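You operate a simulated robot arm through the tools that you are given. There is no shell and no other tool. Be economical: measure what you need, move in short steps, check, and stop when the job is done.

The job below is to be done with a simulated robot arm. You get a single attempt, and the scene is never put back.

JOB
Paste the lapping plate's middle and lap the yellow valve head on it.
Fine: till the grit is gone, purple pad back, valve head on the purple mat.
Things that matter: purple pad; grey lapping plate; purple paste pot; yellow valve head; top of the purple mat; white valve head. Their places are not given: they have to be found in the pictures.

The check looks at the end state, three seconds after you hand in, the way a careful person would. Anything else that was tipped, shoved, dropped, spilled or broken makes it a failure.

ROBOT AND FRAMES
A 7-joint arm with a two-finger parallel gripper, fixed in place. Base frame: the origin is at the foot of the arm, x ahead of it, y to its left, z up; the work surface is at about z = 0. Readings come in cm, degrees, newtons and seconds.
With the tool pointing down near the work surface it reaches from about 22 to 58 cm from the base axis. Its first joint turns from -66.0 to 66.0 degrees. Payload 2.5 kg.
The TCP is the grasp point between the finger pads, 2.3 cm short of the fingertips. In the tool frame z runs along the fingers and y along their closing line. The gripper opens to 9.4 cm. The fingers are 3.8 cm wide and 1 cm thick; the gripper's body (5.4 by 9.6 cm) begins 3.9 cm behind the TCP.
Orientation is that of the tool frame in the base frame, as [roll, pitch, yaw] about the fixed x, y, z axes, in that order (R = Rz(yaw) Ry(pitch) Rx(roll)). With the fingers straight down and closing along the base's y, the tool's x points along the base's -x, its y along +y and its z along -z.

CONTROLS
- The arm moves only by the tool move_arm. Its argument "commands" is a list that holds one entry, the list of rows, each a list of 7 numbers: the shift along the tool's x, y, z in cm, then the turn, a rotation vector about the tool's x, y, z in degrees, then the closure, from 0 (fully open) to 1 (shut). In form: [[[x, y, z, rx, ry, rz, grip], ...]]. A call has 1 to 20 rows; each row shifts and turns the commanded pose from where the row before left it, along the tool's axes as they then stand. A row lasts 0.2 s, in which the tool goes at most 5 cm and 8.6 degrees; a call with a longer step from one row to the next is refused whole, and so is a gripper value outside its range. Where a pose cannot be reached the arm comes as near as it can. A force on the tool above 50 N (or 10 N above the force at the start of the call, whichever is more), or a blocked arm, ends the call early, and 0.2 s more pass. The fingers move at their own pace (about 10.8 cm/s each) and stop on an object; they squeeze with about 36 N. The grip force told is the motor's: it shows also when the fingers shut on nothing. Time passes only in rows, and 0.2 s behind the last, so rows that do not move let the fingers close. It gives the time, the measured TCP pose, the force on the tool (base axes), the opening and the grip force at its end, in the units of the frame above (readings bear some noise), and new pictures: "pictures" is both (left out), scene, wrist or none.
- Cameras (640 x 400 px; columns grow to the right, rows downward): "scene" is fixed at [11.84, -40.43, 54.64]; the picture's right is [0.85, -0.52, 0.00], its down [-0.29, -0.48, -0.82] and it looks along [0.43, 0.70, -0.57] (base axes); focal length 356 px, centre (320, 200). "wrist" rides on the gripper at [8.6, 1.6, -7.4] in the tool frame; the picture's right is [-0.18, 0.98, 0.00], its down [-0.58, -0.11, -0.81] and it looks along [-0.79, -0.15, 0.59] (tool axes); focal length 243 px, centre (320, 200).
- pixel_to_xyz(camera, pixels): for up to 12 pixels [column, row] of the newest picture of that camera ("zoom" is the newest enlarged one), the place [x, y, z] in the base frame of the surface seen there, good to about 0.2 cm. The clock stands still meanwhile.
- enlarge(camera, box): a new picture of the part [left, top, right, bottom] of that camera's present view, enlarged. The clock stands still meanwhile.
- job_done(): hands the job in; it is judged then, once.

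Keep the steps short. Do not move on a guess: measure, check each grasp and each placing, and mend mistakes. In all there are 80 turns and 200 pictures (those below and enlarged ones count). Leave the gripper open and the arm clear of the work at the hand-in unless told otherwise, and finish with a single line.

The tools are called after "Request:" as name(argument=value, ...) on one line, values as JSON. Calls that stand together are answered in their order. move_arm: Moves the arm, as the interface text tells. Its arguments: {"type":"object","properties":{"commands":{"type":"array"},"pictures":{"type":"string","enum":["both","scene","wrist","none"]}},"required":["commands"]} The other tools are called the same way: pixel_to_xyz (camera, pixels) gives the place of the surface under pixels of a picture; enlarge (camera, box) takes an enlarged picture of a part of a camera's view; job_done () hands the job in.

At the start:

```text
time: 0.0
tool_pos: [45.34, -2.48, 31.95]
ee_rot: [180.0, -0.1, -180.0]
wrist_force: [0.3, 0.2, 0.5]
width: 9.41
grasp_force: 0.0
```

scene: 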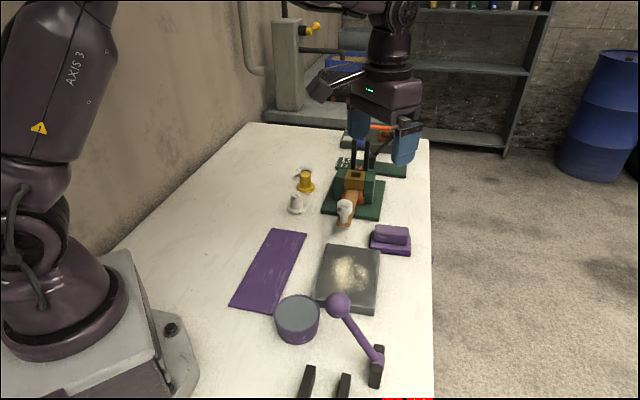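
wrist: 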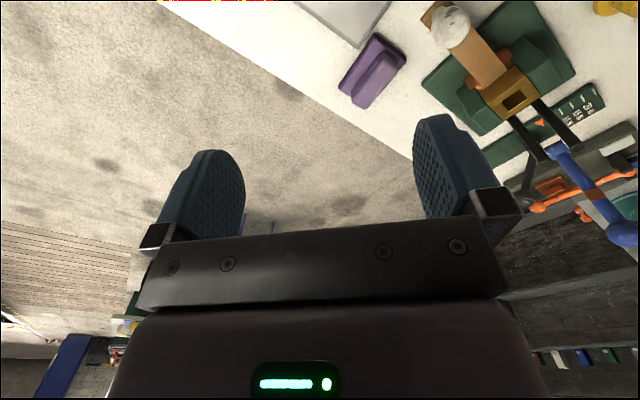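

I see the plate at about (350,278), the pad at (390,238), the valve heads near (300,190) and the pot at (297,318). I'll enlarge these for detail.

Request:
enlarge(camera="scene", box=[220, 220, 440, 400])

Request:
enlarge(camera="scene", box=[270, 110, 430, 260])

Request:
pixel_to_xyz(camera="scene", pixels=[[349, 272], [328, 245], [380, 250], [374, 308], [317, 297], [297, 308], [338, 304], [376, 368], [305, 175], [297, 197], [390, 232], [268, 270]])

```text
2.22 times, centred on (330, 310) of scene
```

zoom: 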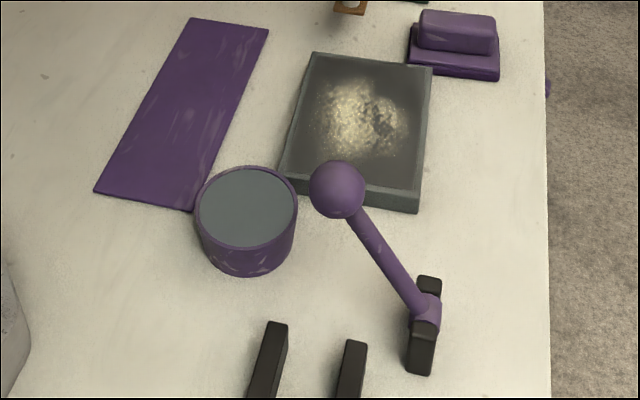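

```text
2.67 times, centred on (350, 185) of scene
```

zoom: 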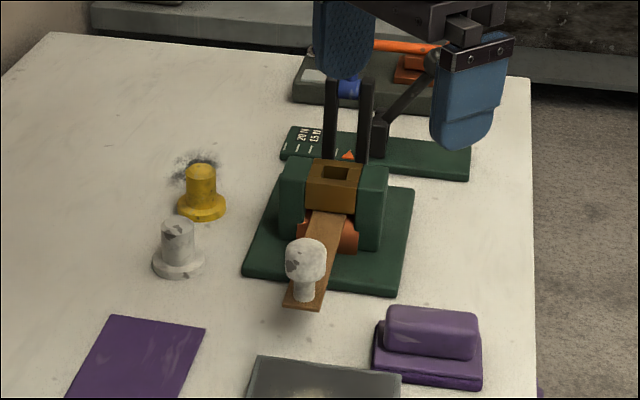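

```text
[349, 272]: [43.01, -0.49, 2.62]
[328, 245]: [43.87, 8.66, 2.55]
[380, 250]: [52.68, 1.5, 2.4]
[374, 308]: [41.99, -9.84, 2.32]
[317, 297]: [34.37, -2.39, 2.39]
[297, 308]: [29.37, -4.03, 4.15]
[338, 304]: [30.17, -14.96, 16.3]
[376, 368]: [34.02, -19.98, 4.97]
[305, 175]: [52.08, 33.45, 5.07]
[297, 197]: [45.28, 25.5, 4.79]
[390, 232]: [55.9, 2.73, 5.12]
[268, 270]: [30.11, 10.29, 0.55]
```

Next I'll look closer at the yellow valve, the pad, the pot and the green device.

Request:
enlarge(camera="scene", box=[280, 155, 340, 220])

Request:
pixel_to_xyz(camera="scene", pixels=[[305, 172], [305, 180], [305, 190], [297, 188], [314, 188], [293, 195], [303, 196], [297, 212], [378, 248], [410, 254], [408, 232], [382, 226]])

Request:
enlarge(camera="scene", box=[310, 215, 430, 320])

Request:
enlarge(camera="wrist", box=[320, 0, 640, 260])

```text
6.15 times, centred on (310, 188) of scene
```

zoom: 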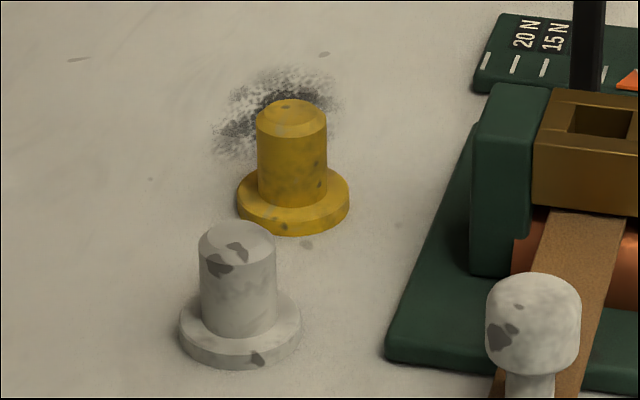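

```text
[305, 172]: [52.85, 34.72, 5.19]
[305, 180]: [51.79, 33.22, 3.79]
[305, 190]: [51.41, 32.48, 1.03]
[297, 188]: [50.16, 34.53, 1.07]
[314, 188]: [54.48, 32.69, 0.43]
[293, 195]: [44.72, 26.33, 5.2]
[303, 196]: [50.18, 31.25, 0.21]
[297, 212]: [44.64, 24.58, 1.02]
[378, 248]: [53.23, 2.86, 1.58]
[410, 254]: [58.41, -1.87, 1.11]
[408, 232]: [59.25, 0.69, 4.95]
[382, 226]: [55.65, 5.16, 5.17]
```

```text
3.81 times, centred on (370, 268) of scene
```

zoom: 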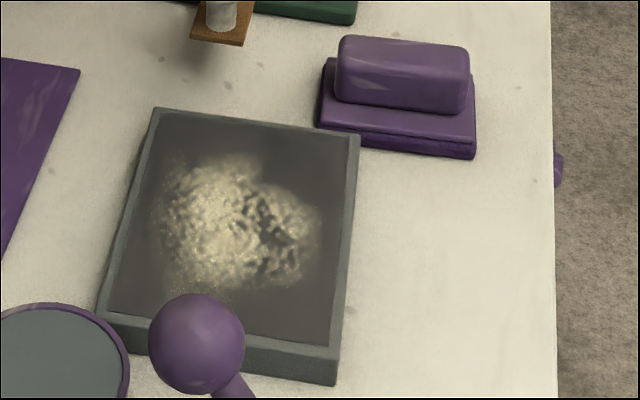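

```text
1.54 times, centred on (480, 130) of wrist
```

zoom: 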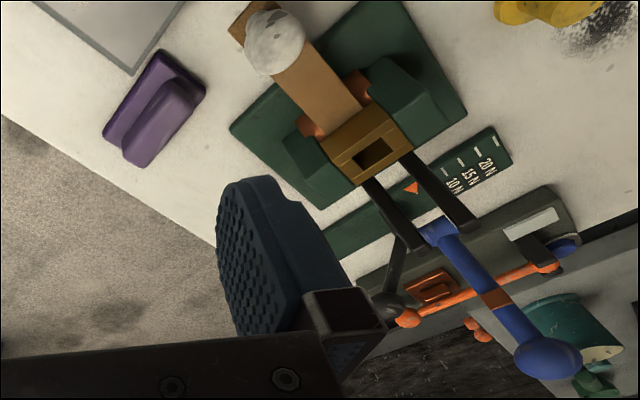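

Measuring pad handle corners in the wrist zoom, and the yellow stem.

Request:
pixel_to_xyz(camera="zoom", pixels=[[130, 145], [152, 155], [165, 85], [193, 97], [158, 120], [108, 133], [155, 54], [203, 84], [130, 110], [540, 8], [590, 8], [270, 45]])

Request:
pixel_to_xyz(camera="scene", pixels=[[319, 318], [275, 318], [297, 297], [297, 325], [297, 337], [297, 318], [340, 250], [365, 300], [330, 262], [348, 285], [355, 265], [362, 283]])

```text
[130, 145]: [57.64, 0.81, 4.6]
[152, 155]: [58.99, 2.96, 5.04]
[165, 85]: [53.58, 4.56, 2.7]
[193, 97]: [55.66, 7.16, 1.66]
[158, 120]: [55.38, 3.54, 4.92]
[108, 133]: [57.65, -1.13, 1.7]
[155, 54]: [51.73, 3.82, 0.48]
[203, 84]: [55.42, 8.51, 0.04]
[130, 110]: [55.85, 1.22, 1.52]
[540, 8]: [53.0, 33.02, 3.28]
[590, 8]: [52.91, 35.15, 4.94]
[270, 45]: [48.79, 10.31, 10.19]
```

```text
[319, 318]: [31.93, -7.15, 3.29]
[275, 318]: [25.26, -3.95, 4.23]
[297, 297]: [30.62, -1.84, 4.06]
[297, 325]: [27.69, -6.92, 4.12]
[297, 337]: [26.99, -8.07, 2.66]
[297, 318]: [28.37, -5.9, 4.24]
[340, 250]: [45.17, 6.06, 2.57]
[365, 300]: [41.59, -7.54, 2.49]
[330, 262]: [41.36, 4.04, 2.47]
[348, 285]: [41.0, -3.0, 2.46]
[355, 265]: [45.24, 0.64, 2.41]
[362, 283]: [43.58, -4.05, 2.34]
```

The pad handle's long axis runs at about −45°, centred near (57,2.5), with its top at z≈5. I'll hover at z≈20 above it, turned 44°, and look.

Request:
move_arm(commands=[[[-1.4, 0.6, 1.5, 0, 0, 0, 0], [-1.4, 0.6, 1.5, 0, 0, 0, 0], [-1.4, 0.6, 1.5, 0, 0, 0, 0], [-1.4, 0.6, 1.5, 0, 0, 0, 0], [-1.4, 0.6, 1.5, 0, 0, 0, 0], [-1.4, 0.6, 1.5, 0, 0, 0, 0], [-1.4, 0.6, 1.5, 0, 0, 0, 0], [-1.4, 0.6, 1.5, 0, 0, 0, 0], [0, 0, 0, 0, 0, 7.3, 0], [0, 0, 0, 0, 0, 7.3, 0], [0, 0, 0, 0, 0, 7.3, 0], [0, 0, 0, 0, 0, 7.3, 0], [0, 0, 0, 0, 0, 7.3, 0], [0, 0, 0, 0, 0, 7.5, 0], [0, 0, 0, 0, 0, 0, 0]]])

```text
time: 3.2
tool_pos: [56.26, 2.34, 19.87]
ee_rot: [-180.0, 0.1, 135.8]
wrist_force: [-0.2, 0.0, 0.2]
width: 9.4
grasp_force: 0.0
```

scene: 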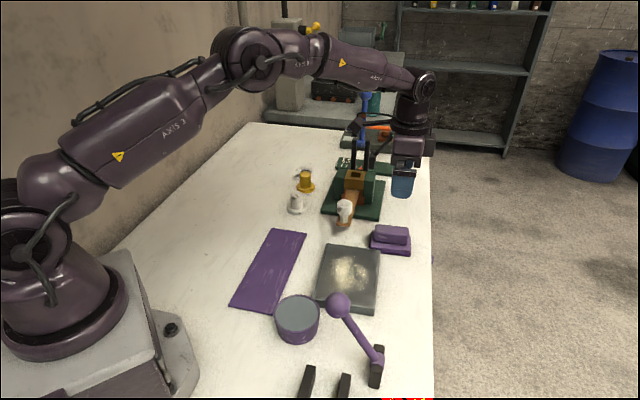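
wrist: 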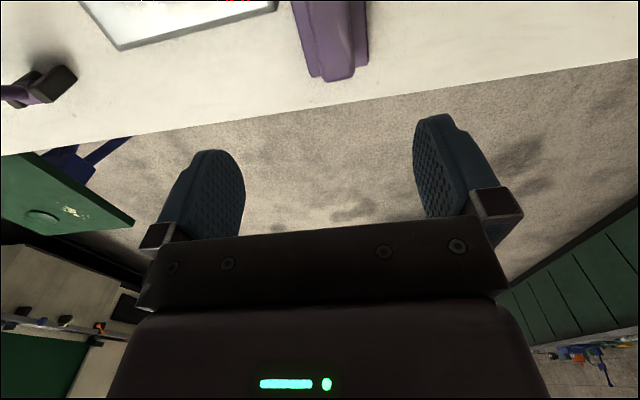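

The pad is at the top of the wrist view. Measuring its edges there.

Request:
pixel_to_xyz(camera="wrist", pixels=[[318, 10], [325, 60], [327, 74], [349, 10], [352, 60], [352, 73], [335, 40], [297, 10], [308, 68], [368, 10], [366, 62], [335, 5]])

Request:
enlarge(camera="wrist", box=[260, 0, 410, 94])

Request:
enlarge(camera="scene", box=[350, 140, 450, 260])

```text
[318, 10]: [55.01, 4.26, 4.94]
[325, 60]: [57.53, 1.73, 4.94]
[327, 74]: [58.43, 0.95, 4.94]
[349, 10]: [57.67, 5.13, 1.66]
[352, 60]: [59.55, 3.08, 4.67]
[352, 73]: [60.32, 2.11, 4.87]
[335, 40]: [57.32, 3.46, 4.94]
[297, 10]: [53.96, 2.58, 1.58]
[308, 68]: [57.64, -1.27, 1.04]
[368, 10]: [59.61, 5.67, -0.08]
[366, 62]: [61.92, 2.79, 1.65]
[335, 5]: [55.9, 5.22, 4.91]
```

```text
4.26 times, centred on (335, 47) of wrist
```

zoom: 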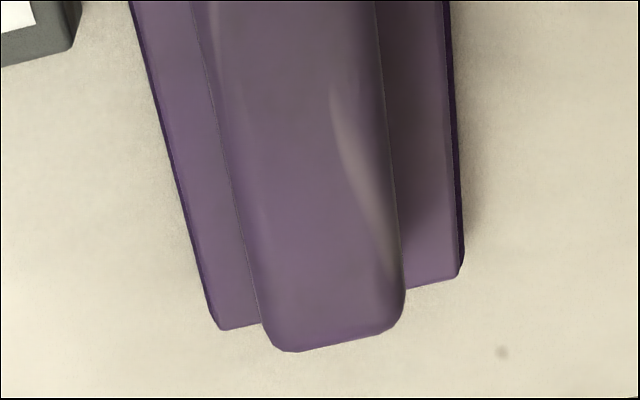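

```text
3.33 times, centred on (400, 200) of scene
```

zoom: 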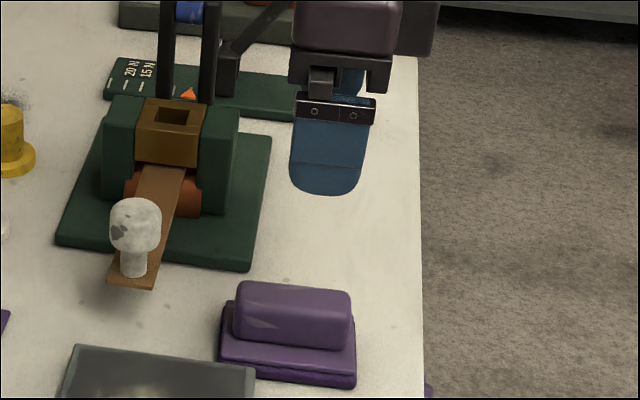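

Handle centre is about (57.3,3.5), 2.5 cm wide and aligned with the tool. The base slab's top is at z≈1.65. I'll descend to TCP z≈4.5 with a pause above.

Request:
move_arm(commands=[[[0, 0.8, 1.5, 0, 0, 0, 0], [0, 0.75, 1.5, 0, 0, 0, 0], [0, 0, 2, 0, 0, 0, 0], [0, 0, 2, 0, 0, 0, 0], [0, 0, 2, 0, 0, 0, 0], [0, 0, 2, 0, 0, 0, 0], [0, 0, 1, 0, 0, 0, 0], [0, 0, 0, 0, 0, 0, 0]]])

```text
time: 5.0
tool_pos: [57.51, 3.25, 7.83]
ee_rot: [-180.0, 0.0, 135.9]
wrist_force: [-0.4, 0.3, -0.3]
width: 9.41
grasp_force: 0.1
```

scene: 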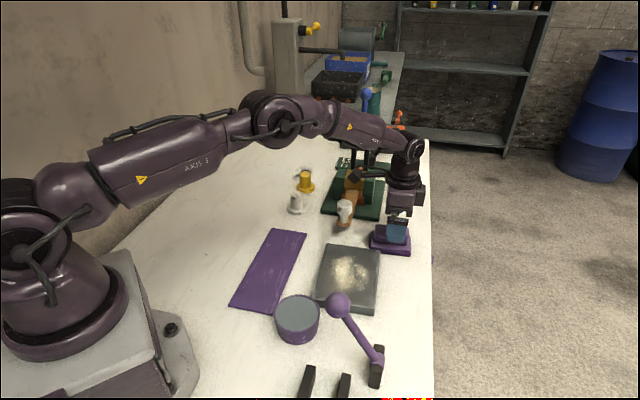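
wrist: 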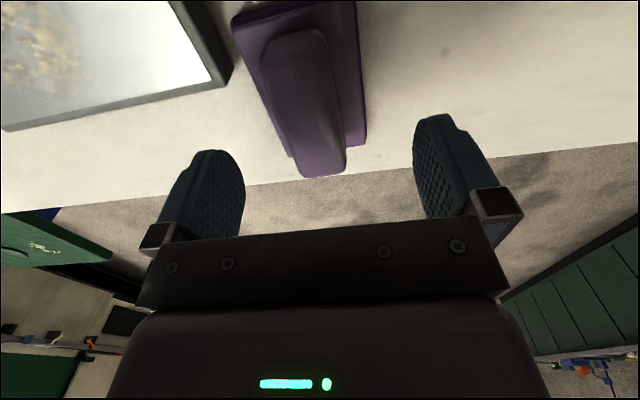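

Both handle ends are now in view, from rows 30 to 178. Measuring to centre the grasp.

Request:
pixel_to_xyz(camera="wrist", pixels=[[292, 36], [310, 168], [265, 65], [320, 50], [300, 168], [336, 155], [242, 20], [290, 152], [352, 8], [363, 140], [262, 42], [322, 34]])

```text
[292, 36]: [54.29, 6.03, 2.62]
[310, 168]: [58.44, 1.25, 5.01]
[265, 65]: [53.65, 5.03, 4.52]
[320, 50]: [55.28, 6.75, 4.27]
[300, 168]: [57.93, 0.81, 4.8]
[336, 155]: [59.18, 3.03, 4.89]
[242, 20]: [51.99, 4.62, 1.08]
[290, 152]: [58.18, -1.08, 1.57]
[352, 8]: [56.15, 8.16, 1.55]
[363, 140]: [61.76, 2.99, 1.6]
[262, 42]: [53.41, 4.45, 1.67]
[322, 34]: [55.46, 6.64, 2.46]
```

The handle centre is 0.7 cm back from the TCP. I'll shift, descend to z≈4.4 and close.

Request:
move_arm(commands=[[[0.7, -0.2, 0, 0, 0, 0, 0], [0, 0, 1.2, 0, 0, 0, 0], [0, 0, 1.2, 0, 0, 0, 0], [0, 0, 1, 0, 0, 0, 0], [0, 0, 0, 0, 0, 0, 0.3], [0, 0, 0, 0, 0, 0, 0.6], [0, 0, 0, 0, 0, 0, 1], [0, 0, 0, 0, 0, 0, 1], [0, 0, 0, 0, 0, 0, 1]]])

```text
time: 7.0
tool_pos: [57.08, 3.75, 4.49]
ee_rot: [179.9, 0.1, 136.0]
wrist_force: [0.0, -0.4, 0.0]
width: 3.16
grasp_force: 35.9
```

scene: 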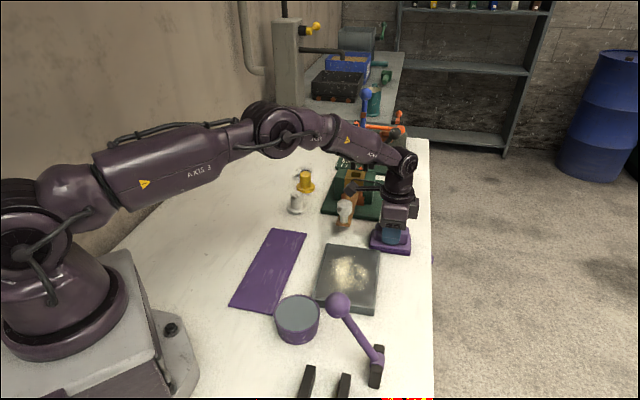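
wrist: 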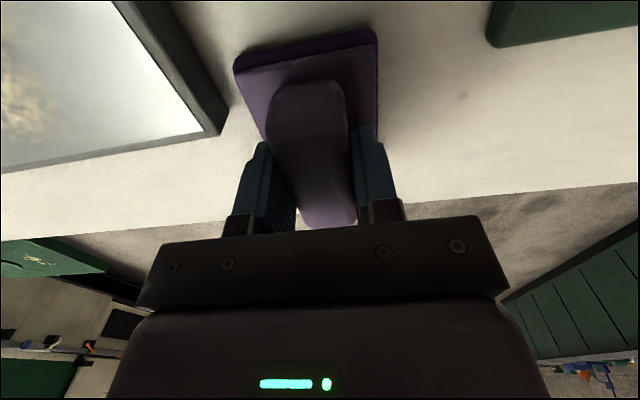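

It's gripped at width 3.16; home pose is (57.08,3.75,4.49), yaw 136. I'll lift straight up and check.

Request:
move_arm(commands=[[[0, 0, -1, 0, 0, 0, 1], [0, 0, -1.5, 0, 0, 0, 1], [0, 0, -2, 0, 0, 0, 1], [0, 0, -2, 0, 0, 0, 1], [0, 0, -2, 0, 0, 0, 1], [0, 0, 0, 0, 0, 0, 1]]])

Request:
enlarge(camera="scene", box=[310, 150, 450, 260])

```text
time: 8.4
tool_pos: [56.87, 3.8, 12.9]
ee_rot: [-180.0, 0.0, 136.1]
wrist_force: [0.5, -0.7, -1.6]
width: 3.15
grasp_force: 36.1
```

scene: 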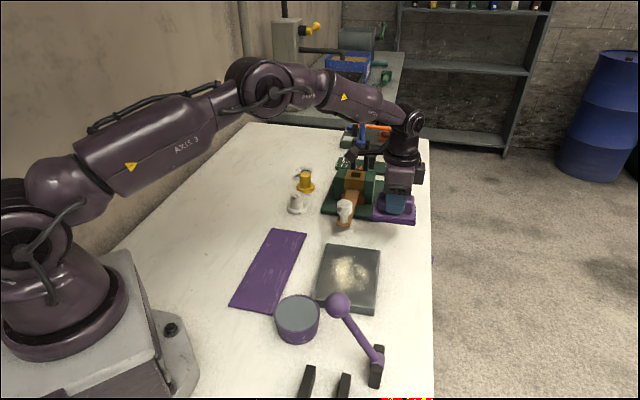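
wrist: 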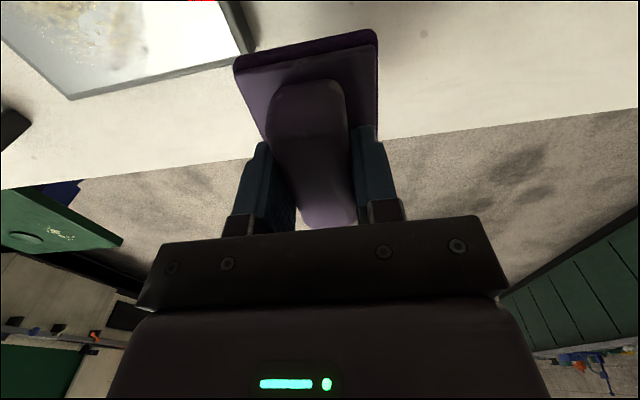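

```text
3.64 times, centred on (380, 205) of scene
```

zoom: 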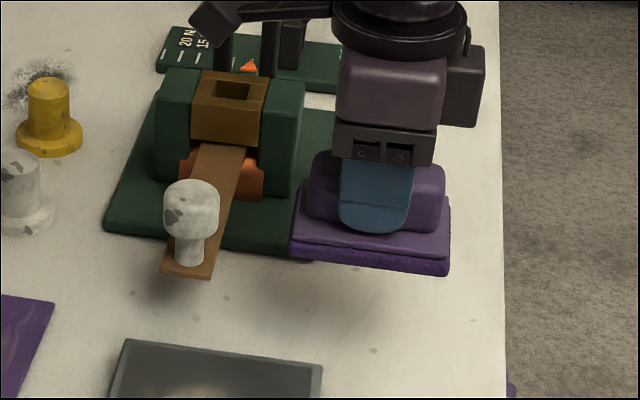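

It's a clean lift, and the pad's underside hangs 4.5 cm below the TCP. Now measuring the pot's rim and paste level.

Request:
enlarge(camera="scene", box=[262, 285, 338, 350])

Request:
pixel_to_xyz(camera="scene", pixels=[[297, 296], [297, 300], [297, 314], [310, 314], [285, 314], [275.5, 315], [318.5, 317], [297, 329], [297, 332], [338, 305], [327, 305], [349, 303]])

```text
6.15 times, centred on (300, 318) of scene
```

zoom: 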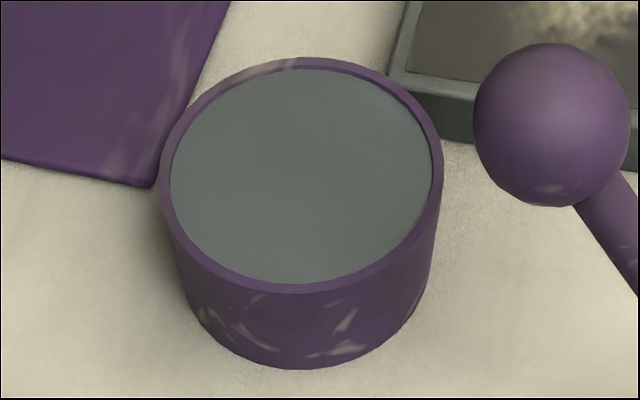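

```text
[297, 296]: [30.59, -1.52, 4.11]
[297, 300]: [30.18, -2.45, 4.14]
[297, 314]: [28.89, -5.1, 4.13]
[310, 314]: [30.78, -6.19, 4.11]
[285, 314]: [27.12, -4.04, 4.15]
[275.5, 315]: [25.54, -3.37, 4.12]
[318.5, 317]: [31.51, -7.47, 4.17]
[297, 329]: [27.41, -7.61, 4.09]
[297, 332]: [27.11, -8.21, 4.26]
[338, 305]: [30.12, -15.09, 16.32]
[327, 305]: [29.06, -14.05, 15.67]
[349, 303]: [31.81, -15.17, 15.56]
```

Paste is at z≈4.13, the rim at about 4.3, and the centre at (28.9,−5.1). The purple ball at y<−12.4 is clear. I'll lift 3 and carry over above the pot.

Request:
move_arm(commands=[[[0, 0, -1.5, 0, 0, 0, 1], [0, 0, -1.5, 0, 0, 0, 1], [1.16, -2.15, 0, 0, 0, 0, 1], [1.16, -2.15, 0, 0, 0, 0, 1], [1.16, -2.15, 0, 0, 0, 0, 1], [1.16, -2.15, 0, 0, 0, 0, 1], [1.16, -2.15, 0, 0, 0, 0, 1], [1.16, -2.15, 0, 0, 0, 0, 1], [1.16, -2.15, 0, 0, 0, 0, 1], [1.16, -2.15, 0, 0, 0, 0, 1], [1.16, -2.15, 0, 0, 0, 0, 1], [1.16, -2.15, 0, 0, 0, 0, 1], [1.16, -2.15, 0, 0, 0, 0, 1], [1.16, -2.15, 0, 0, 0, 0, 1], [0, 0, 0, 0, 0, 0, 1]]])

Request:
enlarge(camera="scene", box=[220, 190, 420, 350])

```text
time: 11.6
tool_pos: [29.03, -5.17, 15.8]
ee_rot: [179.9, -0.1, 136.0]
wrist_force: [-0.3, -0.5, -1.8]
width: 3.14
grasp_force: 36.2
```

scene: 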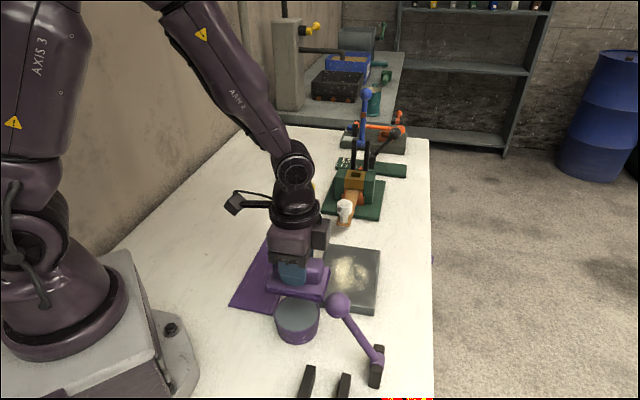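
wrist: 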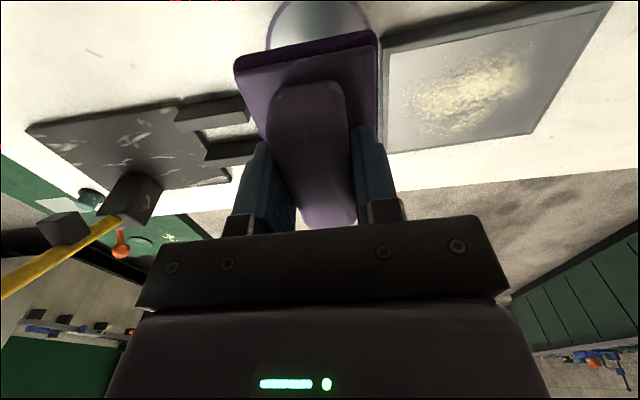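

```text
2.50 times, centred on (320, 270) of scene
```

zoom: 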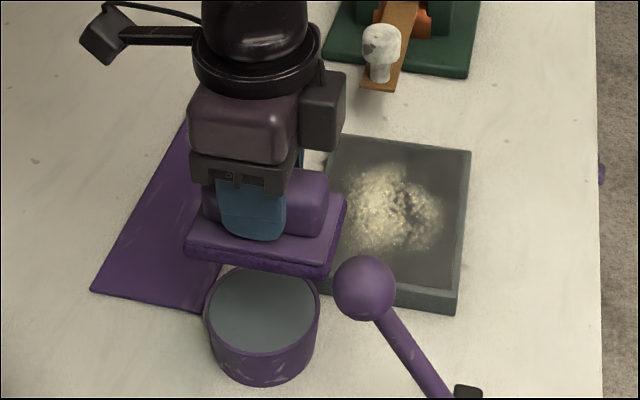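

Aligned above the pot. I'll descend until the pad's underside nearly touches the rim (TCP ~8.9), then check the force.

Request:
move_arm(commands=[[[0, 0, 1.5, 0, 0, 0, 1], [0, 0, 1.5, 0, 0, 0, 1], [0, 0, 1.5, 0, 0, 0, 1], [0, 0, 1, 0, 0, 0, 1], [0, 0, 0.8, 0, 0, 0, 1], [0, 0, 0.3, 0, 0, 0, 1], [0, 0, 0.2, 0, 0, 0, 1], [0, 0, 0, 0, 0, 0, 1]]], pictures="scene")

Request:
enlarge(camera="scene", box=[240, 240, 380, 350])

```text
time: 13.4
tool_pos: [29.02, -5.21, 9.16]
ee_rot: [-180.0, 0.0, 136.0]
wrist_force: [-0.1, 1.0, -0.3]
width: 3.13
grasp_force: 35.9
```

scene: 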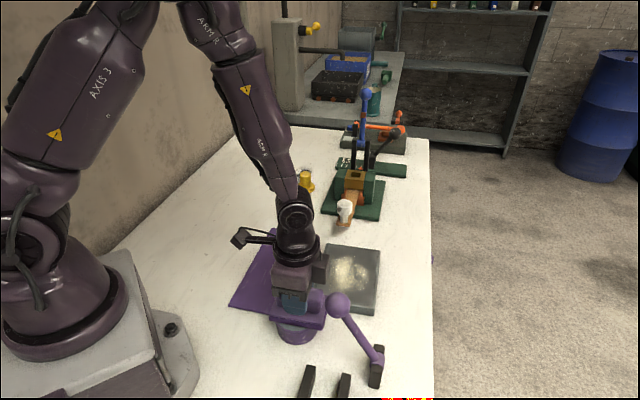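

```text
3.64 times, centred on (310, 295) of scene
```

zoom: 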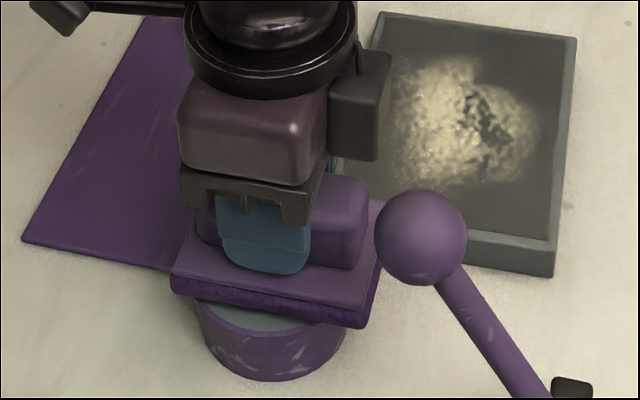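

Close to contact. Pressing on in 0.12 cm steps.

Request:
move_arm(commands=[[[0, 0, 0.12, 0, 0, 0, 1], [0, 0, 0.12, 0, 0, 0, 1], [0, 0, 0.12, 0, 0, 0, 1], [0, 0, 0, 0, 0, 0, 1]]], pictures="none")

```text
time: 14.4
tool_pos: [28.82, -5.22, 8.82]
ee_rot: [180.0, 0.0, 136.0]
wrist_force: [-0.8, -0.7, -1.1]
width: 3.15
grasp_force: 35.8
```

Request:
move_arm(commands=[[[0, 0, 0.1, 0, 0, 0, 1], [0, 0, 0.1, 0, 0, 0, 1], [0, 0, 0.1, 0, 0, 0, 1], [0, 0, 0, 0, 0, 0, 1]]], pictures="scene")

Request:
enlarge(camera="scene", box=[240, 260, 360, 350])

```text
time: 15.4
tool_pos: [28.9, -5.04, 8.46]
ee_rot: [-180.0, 0.0, 136.1]
wrist_force: [0.6, -0.1, -0.7]
width: 3.15
grasp_force: 35.3
```

scene: 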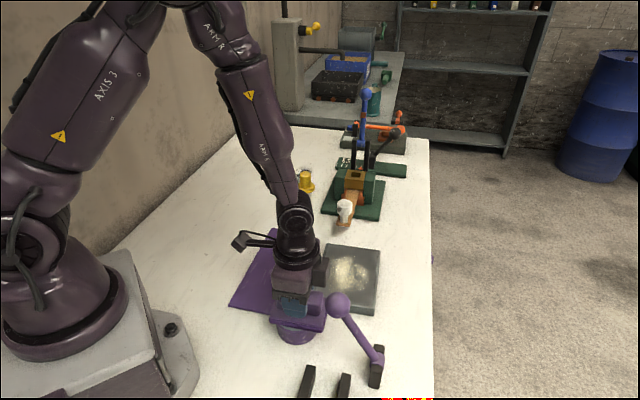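

```text
4.44 times, centred on (300, 305) of scene
```

zoom: 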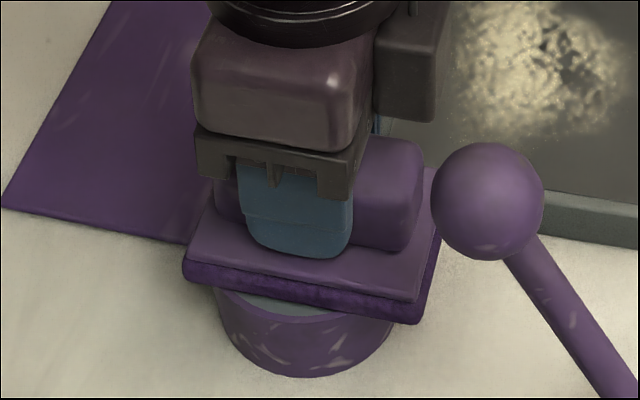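

No load yet; continuing in small steps.

Request:
move_arm(commands=[[[0, 0, 0.1, 0, 0, 0, 1], [0, 0, 0.1, 0, 0, 0, 1], [0, 0, 0.1, 0, 0, 0, 1], [0, 0, 0, 0, 0, 0, 1]]], pictures="scene")

Request:
enlarge(camera="scene", box=[250, 280, 350, 355])

```text
time: 16.4
tool_pos: [29.11, -5.3, 8.21]
ee_rot: [179.9, 0.2, 136.0]
wrist_force: [-8.5, -2.1, 45.1]
width: 3.14
grasp_force: 36.0
```

scene: 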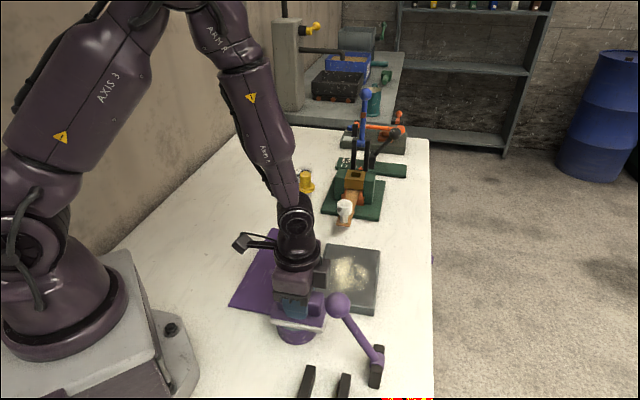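

```text
5.33 times, centred on (300, 318) of scene
```

zoom: 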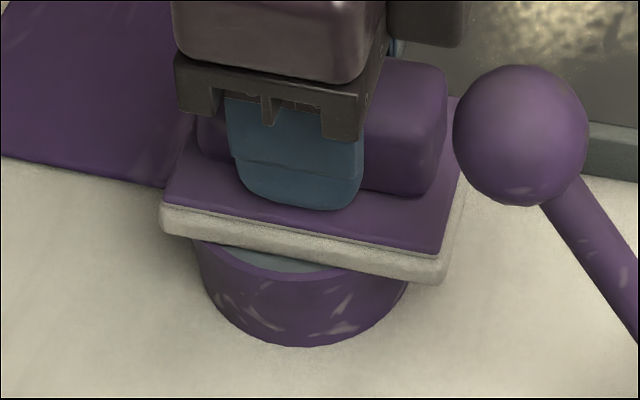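

The felt turned cream, so it's loaded with paste (contact at TCP ≈8.25). Lifting straight off and checking the pot.

Request:
move_arm(commands=[[[0, 0, -0.4, 0, 0, 0, 1], [0, 0, -0.8, 0, 0, 0, 1], [0, 0, -1.5, 0, 0, 0, 1], [0, 0, -1.5, 0, 0, 0, 1], [0, 0, -1, 0, 0, 0, 1], [0, 0, 0, 0, 0, 0, 1]]])

Request:
enlarge(camera="scene", box=[240, 230, 400, 350])

Request:
pixel_to_xyz(camera="scene", pixels=[[329, 247], [379, 252], [372, 305], [319, 294], [353, 258], [371, 270], [352, 292], [340, 265]])

```text
time: 17.8
tool_pos: [28.95, -5.09, 13.58]
ee_rot: [180.0, 0.0, 136.0]
wrist_force: [-0.5, -0.8, -0.4]
width: 3.12
grasp_force: 36.0
```

scene: 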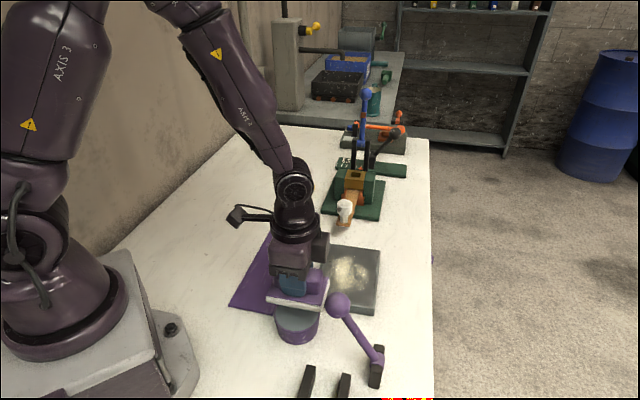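
wrist: 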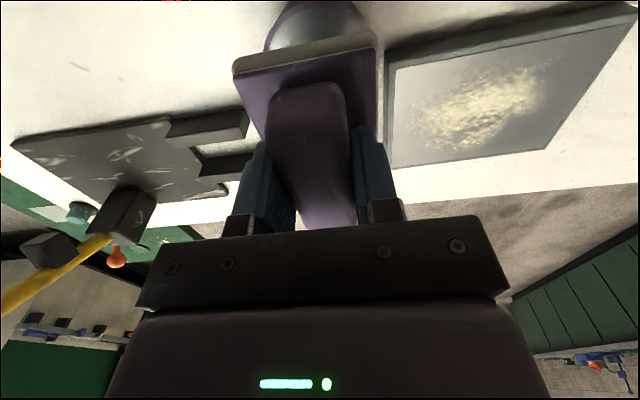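

```text
3.33 times, centred on (320, 290) of scene
```

zoom: 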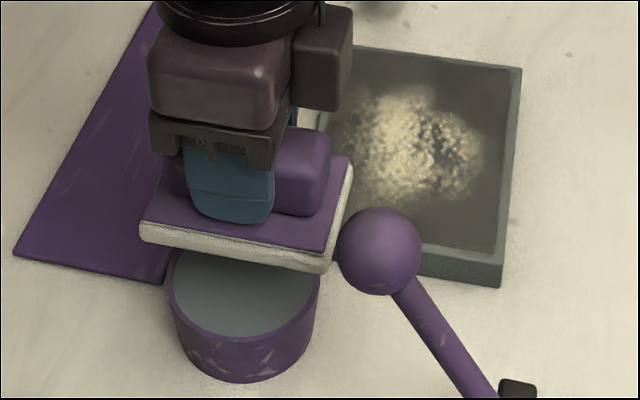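

```text
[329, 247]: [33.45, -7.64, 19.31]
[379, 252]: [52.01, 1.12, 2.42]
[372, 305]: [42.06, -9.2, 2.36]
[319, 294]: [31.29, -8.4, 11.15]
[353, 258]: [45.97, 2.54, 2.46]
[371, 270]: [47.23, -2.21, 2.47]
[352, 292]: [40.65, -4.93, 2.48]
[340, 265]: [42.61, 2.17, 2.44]
```

The pot is intact. Carrying to above the plate centre (43.2,−0.5).

Request:
move_arm(commands=[[[-0.6, 1.1, 0, 0, 0, 0, 1], [-1.18, 2.2, 0, 0, 0, 0, 1], [-1.18, 2.2, 0, 0, 0, 0, 1], [-1.18, 2.2, 0, 0, 0, 0, 1], [-1.18, 2.2, 0, 0, 0, 0, 1], [-1.18, 2.2, 0, 0, 0, 0, 1], [-0.56, 1.1, 0, 0, 0, 0, 1], [0, 0, 1.5, 0, 0, 0, 1], [0, 0, 1.5, 0, 0, 0, 1], [0, 0, 1.5, 0, 0, 0, 1], [0, 0, 1, 0, 0, 0, 1], [0, 0, 0.6, 0, 0, 0, 1], [0, 0, 0, 0, 0, 0, 1]]])

Request:
enlarge(camera="scene", box=[290, 220, 410, 320])

```text
time: 20.6
tool_pos: [43.26, -0.55, 7.37]
ee_rot: [-180.0, 0.0, 136.1]
wrist_force: [-0.3, 0.0, -0.8]
width: 3.13
grasp_force: 36.2
```

scene: 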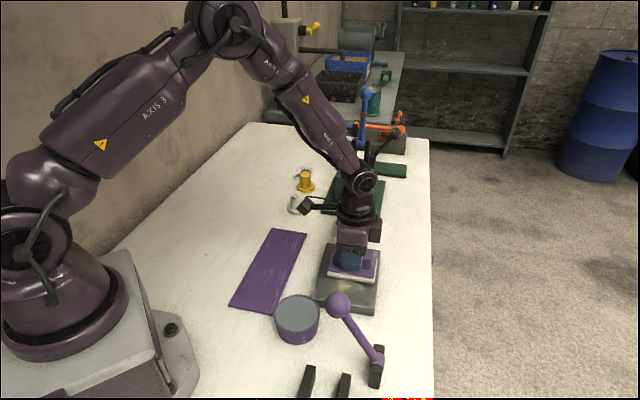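
wrist: 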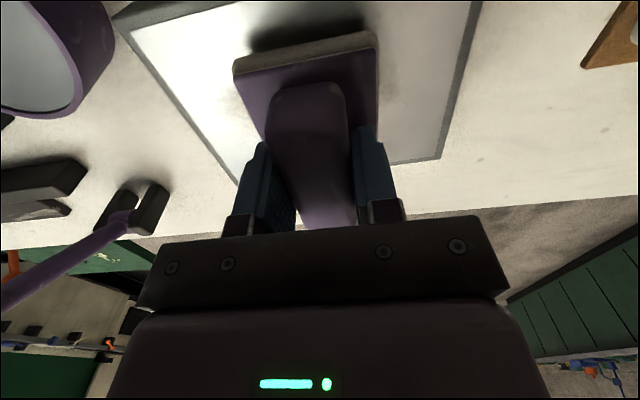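

```text
4.00 times, centred on (350, 270) of scene
```

zoom: 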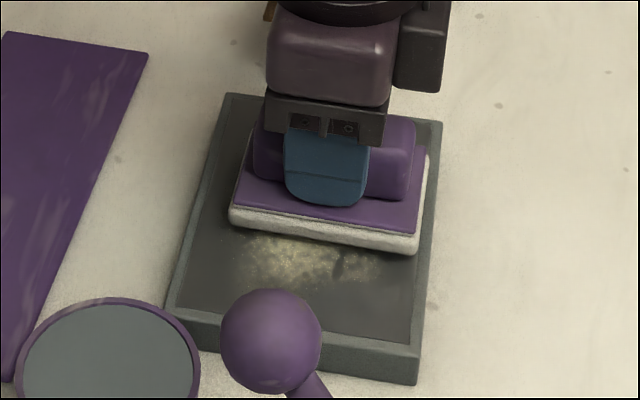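

Centred inside the plate. Lowering with small steps until contact.

Request:
move_arm(commands=[[[0, 0, 0.15, 0, 0, 0, 1], [0, 0, 0.15, 0, 0, 0, 1], [0, 0, 0.15, 0, 0, 0, 1], [0, 0, 0.1, 0, 0, 0, 1], [0, 0, 0, 0, 0, 0, 1]]], pictures="none")

Request:
move_arm(commands=[[[0, 0, 0.1, 0, 0, 0, 1], [0, 0, 0.08, 0, 0, 0, 1], [0, 0, 0, 0, 0, 0, 1]]], pictures="none")

```text
time: 21.8
tool_pos: [43.19, -0.63, 6.68]
ee_rot: [180.0, 0.1, 135.9]
wrist_force: [-0.1, 0.2, -0.7]
width: 3.13
grasp_force: 36.4
```

```text
time: 22.6
tool_pos: [43.21, -0.67, 6.61]
ee_rot: [-179.9, 0.0, 136.0]
wrist_force: [0.2, 0.2, -1.5]
width: 3.13
grasp_force: 36.0
```

Request:
move_arm(commands=[[[0, 0, 0.08, 0, 0, 0, 1], [0, 0, 0.08, 0, 0, 0, 1], [0, 0, 0, 0, 0, 0, 1]]], pictures="scene")

Request:
enlarge(camera="scene", box=[290, 220, 410, 320])

```text
time: 23.4
tool_pos: [43.2, -0.59, 6.56]
ee_rot: [180.0, 0.0, 136.1]
wrist_force: [-3.7, 1.0, 6.5]
width: 3.13
grasp_force: 35.5
```

scene: 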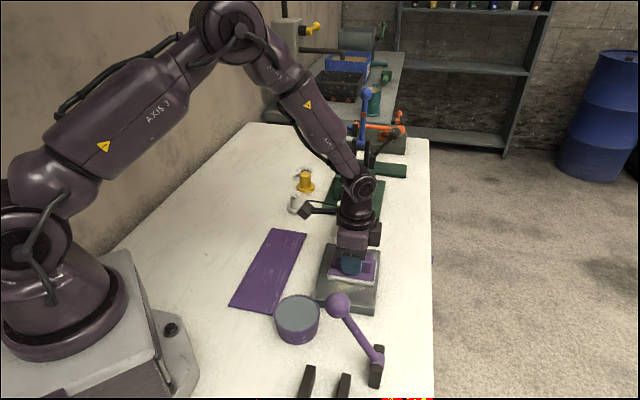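

```text
4.00 times, centred on (350, 270) of scene
```

zoom: 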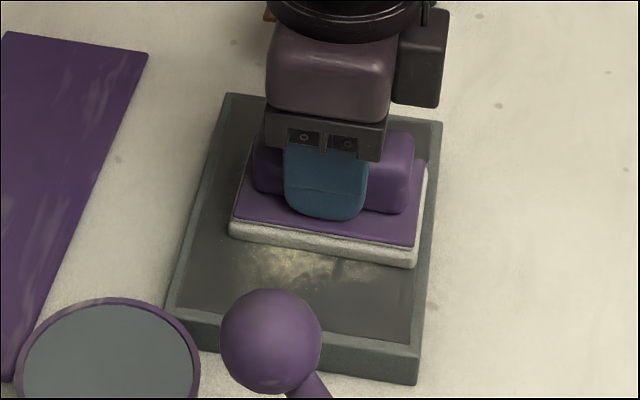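

Contact at about 7 N. A touch more pressure and a small wipe, then lift to look.

Request:
move_arm(commands=[[[0, 0, 0.06, 0, 0, 0, 1], [0, 0, 0, 0, 0, 0, 1], [0, 0, -0.5, 0, 0, 0, 1], [0, 0, -1, 0, 0, 0, 1], [0, 0, -2, 0, 0, 0, 1], [0, 0, -2, 0, 0, 0, 1], [0, 0, -2, 0, 0, 0, 1], [0, 0, -1, 0, 0, 0, 1], [0, 0, 0, 0, 0, 0, 1]]])

Request:
enlarge(camera="scene", box=[290, 190, 410, 320])

```text
time: 25.4
tool_pos: [43.35, -0.56, 14.9]
ee_rot: [-180.0, 0.0, 136.0]
wrist_force: [0.9, 0.0, -1.3]
width: 3.13
grasp_force: 36.3
```

scene: 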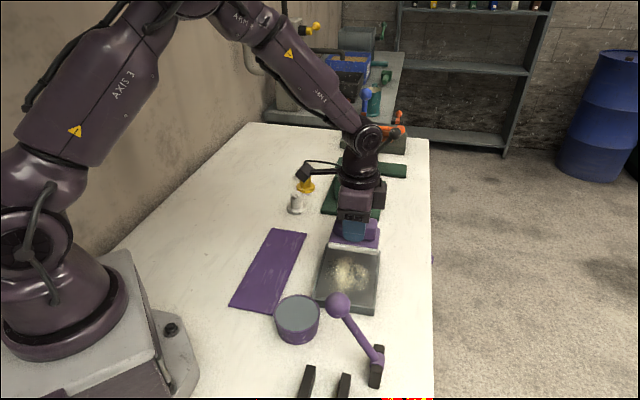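
wrist: 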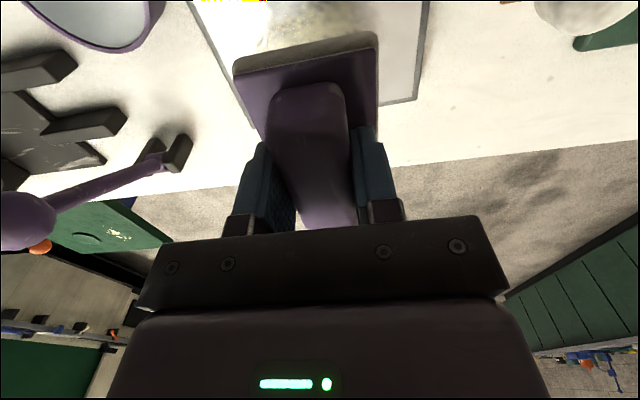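

```text
3.08 times, centred on (350, 255) of scene
```

zoom: 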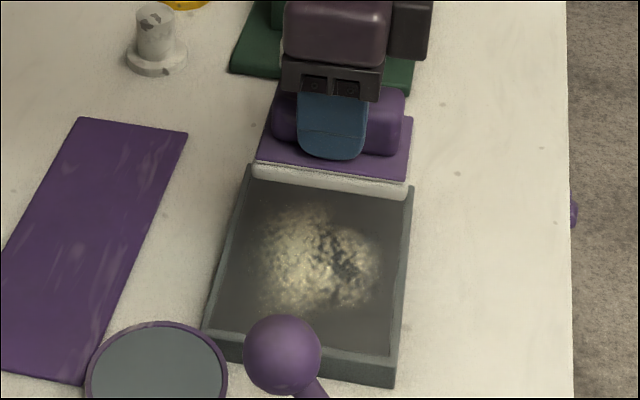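

The plate looks unchanged and the felt is still cream. I'll press again, firmer and with a dwell.

Request:
move_arm(commands=[[[0, 0, 2, 0, 0, 0, 1], [0, 0, 2, 0, 0, 0, 1], [0, 0, 2, 0, 0, 0, 1], [0, 0, 1.5, 0, 0, 0, 1], [0, 0, 0.7, 0, 0, 0, 1], [0, 0, 0.2, 0, 0, 0, 1], [0, 0, 0.1, 0, 0, 0, 1], [0, 0, 0, 0, 0, 0, 1], [0, 0, 0, 0, 0, 0, 1]]], pictures="none")

Request:
move_arm(commands=[[[0, 0, 0.05, 0, 0, 0, 1], [0, 0, 0, 0, 0, 0, 1], [0, 0, 0, 0, 0, 0, 1]]], pictures="scene")

Request:
enlarge(camera="scene", box=[290, 220, 410, 320])

```text
time: 27.4
tool_pos: [43.45, -0.64, 6.42]
ee_rot: [179.9, 0.1, 136.1]
wrist_force: [-13.3, 2.0, 38.2]
width: 3.13
grasp_force: 36.2
```

```text
time: 28.2
tool_pos: [43.38, -0.71, 6.44]
ee_rot: [179.9, 0.1, 136.0]
wrist_force: [-6.3, -4.1, 35.5]
width: 3.12
grasp_force: 36.0
```

scene: 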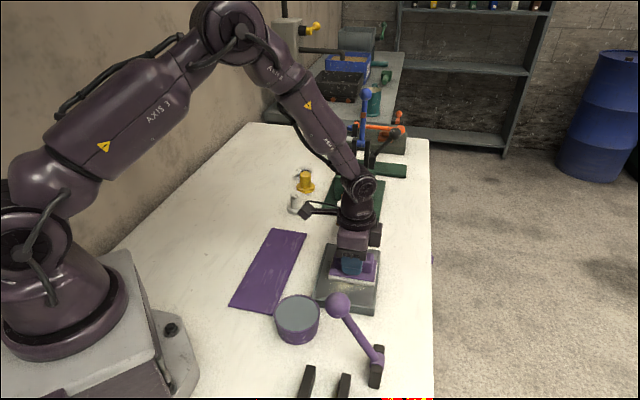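

```text
4.00 times, centred on (350, 270) of scene
```

zoom: 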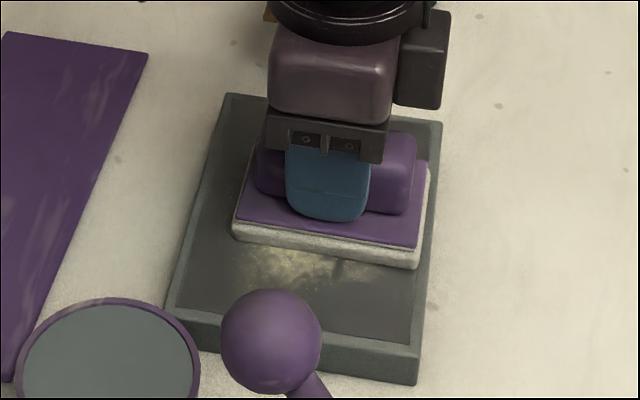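

Still cream. The paste may need spreading, so I'll ease the force and wipe ±1.5 cm along the plate's long way.

Request:
move_arm(commands=[[[0, 0, -0.1, 0, 0, 0, 1], [0, 0.5, 0, 0, 0, 0, 1], [0, 0.5, 0, 0, 0, 0, 1], [0, 0.5, 0, 0, 0, 0, 1], [0, 0, 0, 0, 0, 0, 1]]], pictures="scene")

Request:
enlarge(camera="scene", box=[290, 220, 410, 320])

```text
time: 29.4
tool_pos: [44.25, 0.49, 6.42]
ee_rot: [-179.9, 0.0, 135.9]
wrist_force: [-3.1, -8.2, 19.4]
width: 3.15
grasp_force: 35.6
```

scene: 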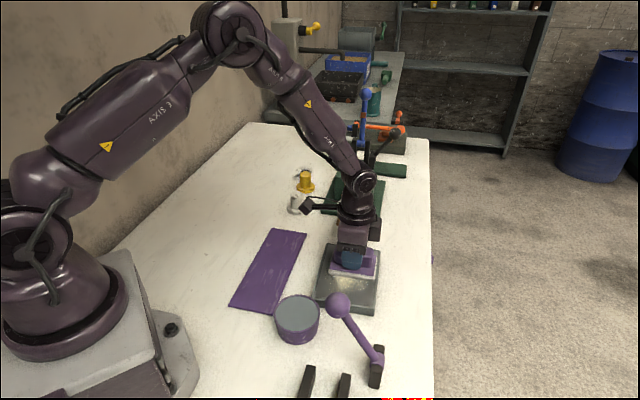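

```text
4.00 times, centred on (350, 270) of scene
```

zoom: 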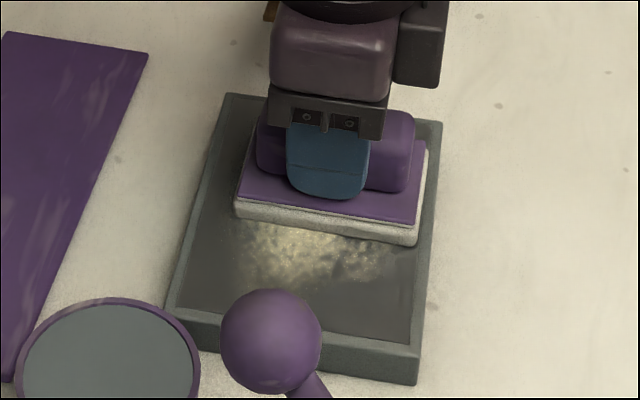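

19 N and the plate hasn't moved. More wiping strokes back and forth.

Request:
move_arm(commands=[[[0, -0.7, 0, 0, 0, 0, 1], [0, -0.7, 0, 0, 0, 0, 1], [0, -0.7, 0, 0, 0, 0, 1], [0, -0.7, 0, 0, 0, 0, 1], [0, -0.7, 0, 0, 0, 0, 1], [0, 0.7, 0, 0, 0, 0, 1], [0, 0.7, 0, 0, 0, 0, 1], [0, 0.7, 0, 0, 0, 0, 1], [0, 0.7, 0, 0, 0, 0, 1], [0, 0.7, 0, 0, 0, 0, 1], [0, -0.7, 0, 0, 0, 0, 1], [0, -0.7, 0, 0, 0, 0, 1], [0, -0.1, -0.5, 0, 0, 0, 1], [0, 0, -2, 0, 0, 0, 1], [0, 0, -2, 0, 0, 0, 1], [0, 0, -2, 0, 0, 0, 1], [0, 0, -2, 0, 0, 0, 1], [0, 0, 0, 0, 0, 0, 1]]])

Request:
enlarge(camera="scene", box=[290, 190, 410, 320])

```text
time: 33.2
tool_pos: [43.24, -0.78, 14.9]
ee_rot: [-180.0, 0.1, 136.0]
wrist_force: [-0.4, -0.1, -1.7]
width: 3.12
grasp_force: 35.9
```

scene: 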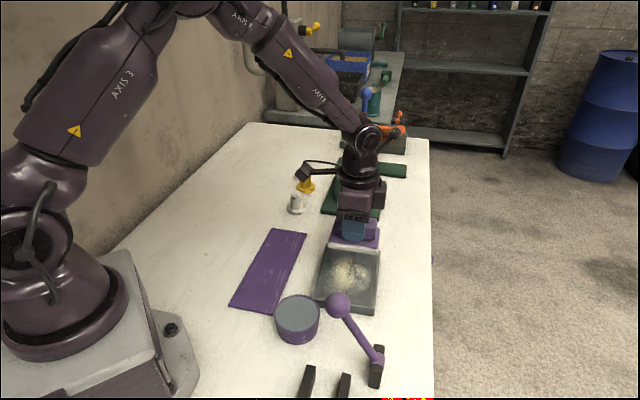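
wrist: 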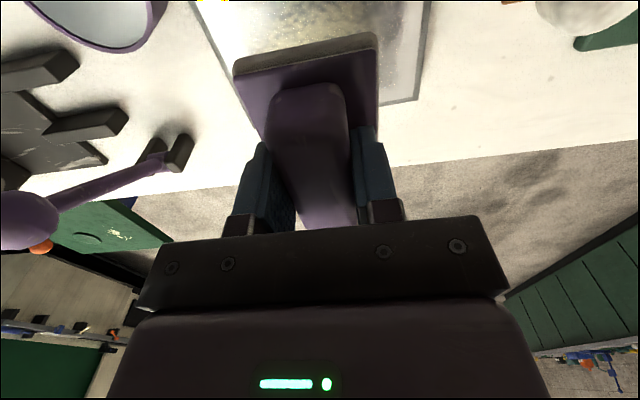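

```text
3.08 times, centred on (350, 255) of scene
```

zoom: 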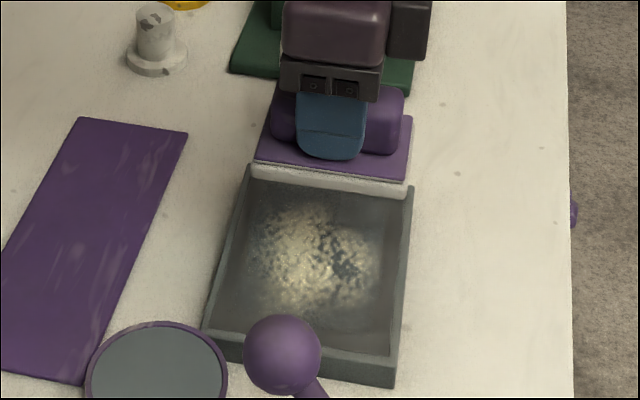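

The plate now seems to carry a speckled film. Looking closer.

Request:
enlarge(camera="scene", box=[312, 240, 388, 318])

Request:
enlarge(camera="wrist", box=[190, 0, 450, 130])

```text
5.13 times, centred on (350, 279) of scene
```

zoom: 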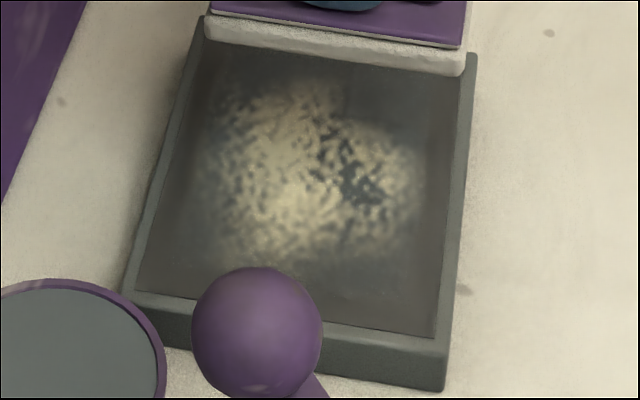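

```text
2.46 times, centred on (320, 65) of wrist
```

zoom: 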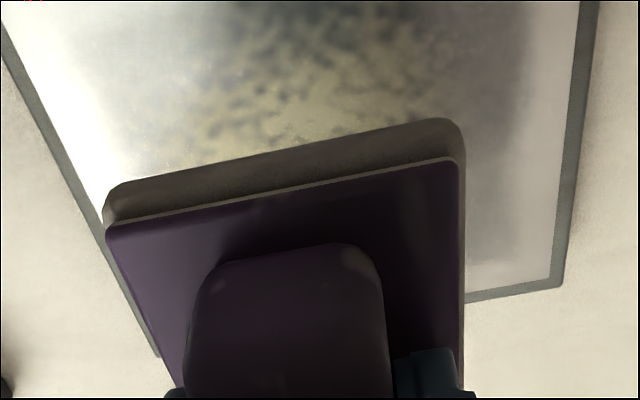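

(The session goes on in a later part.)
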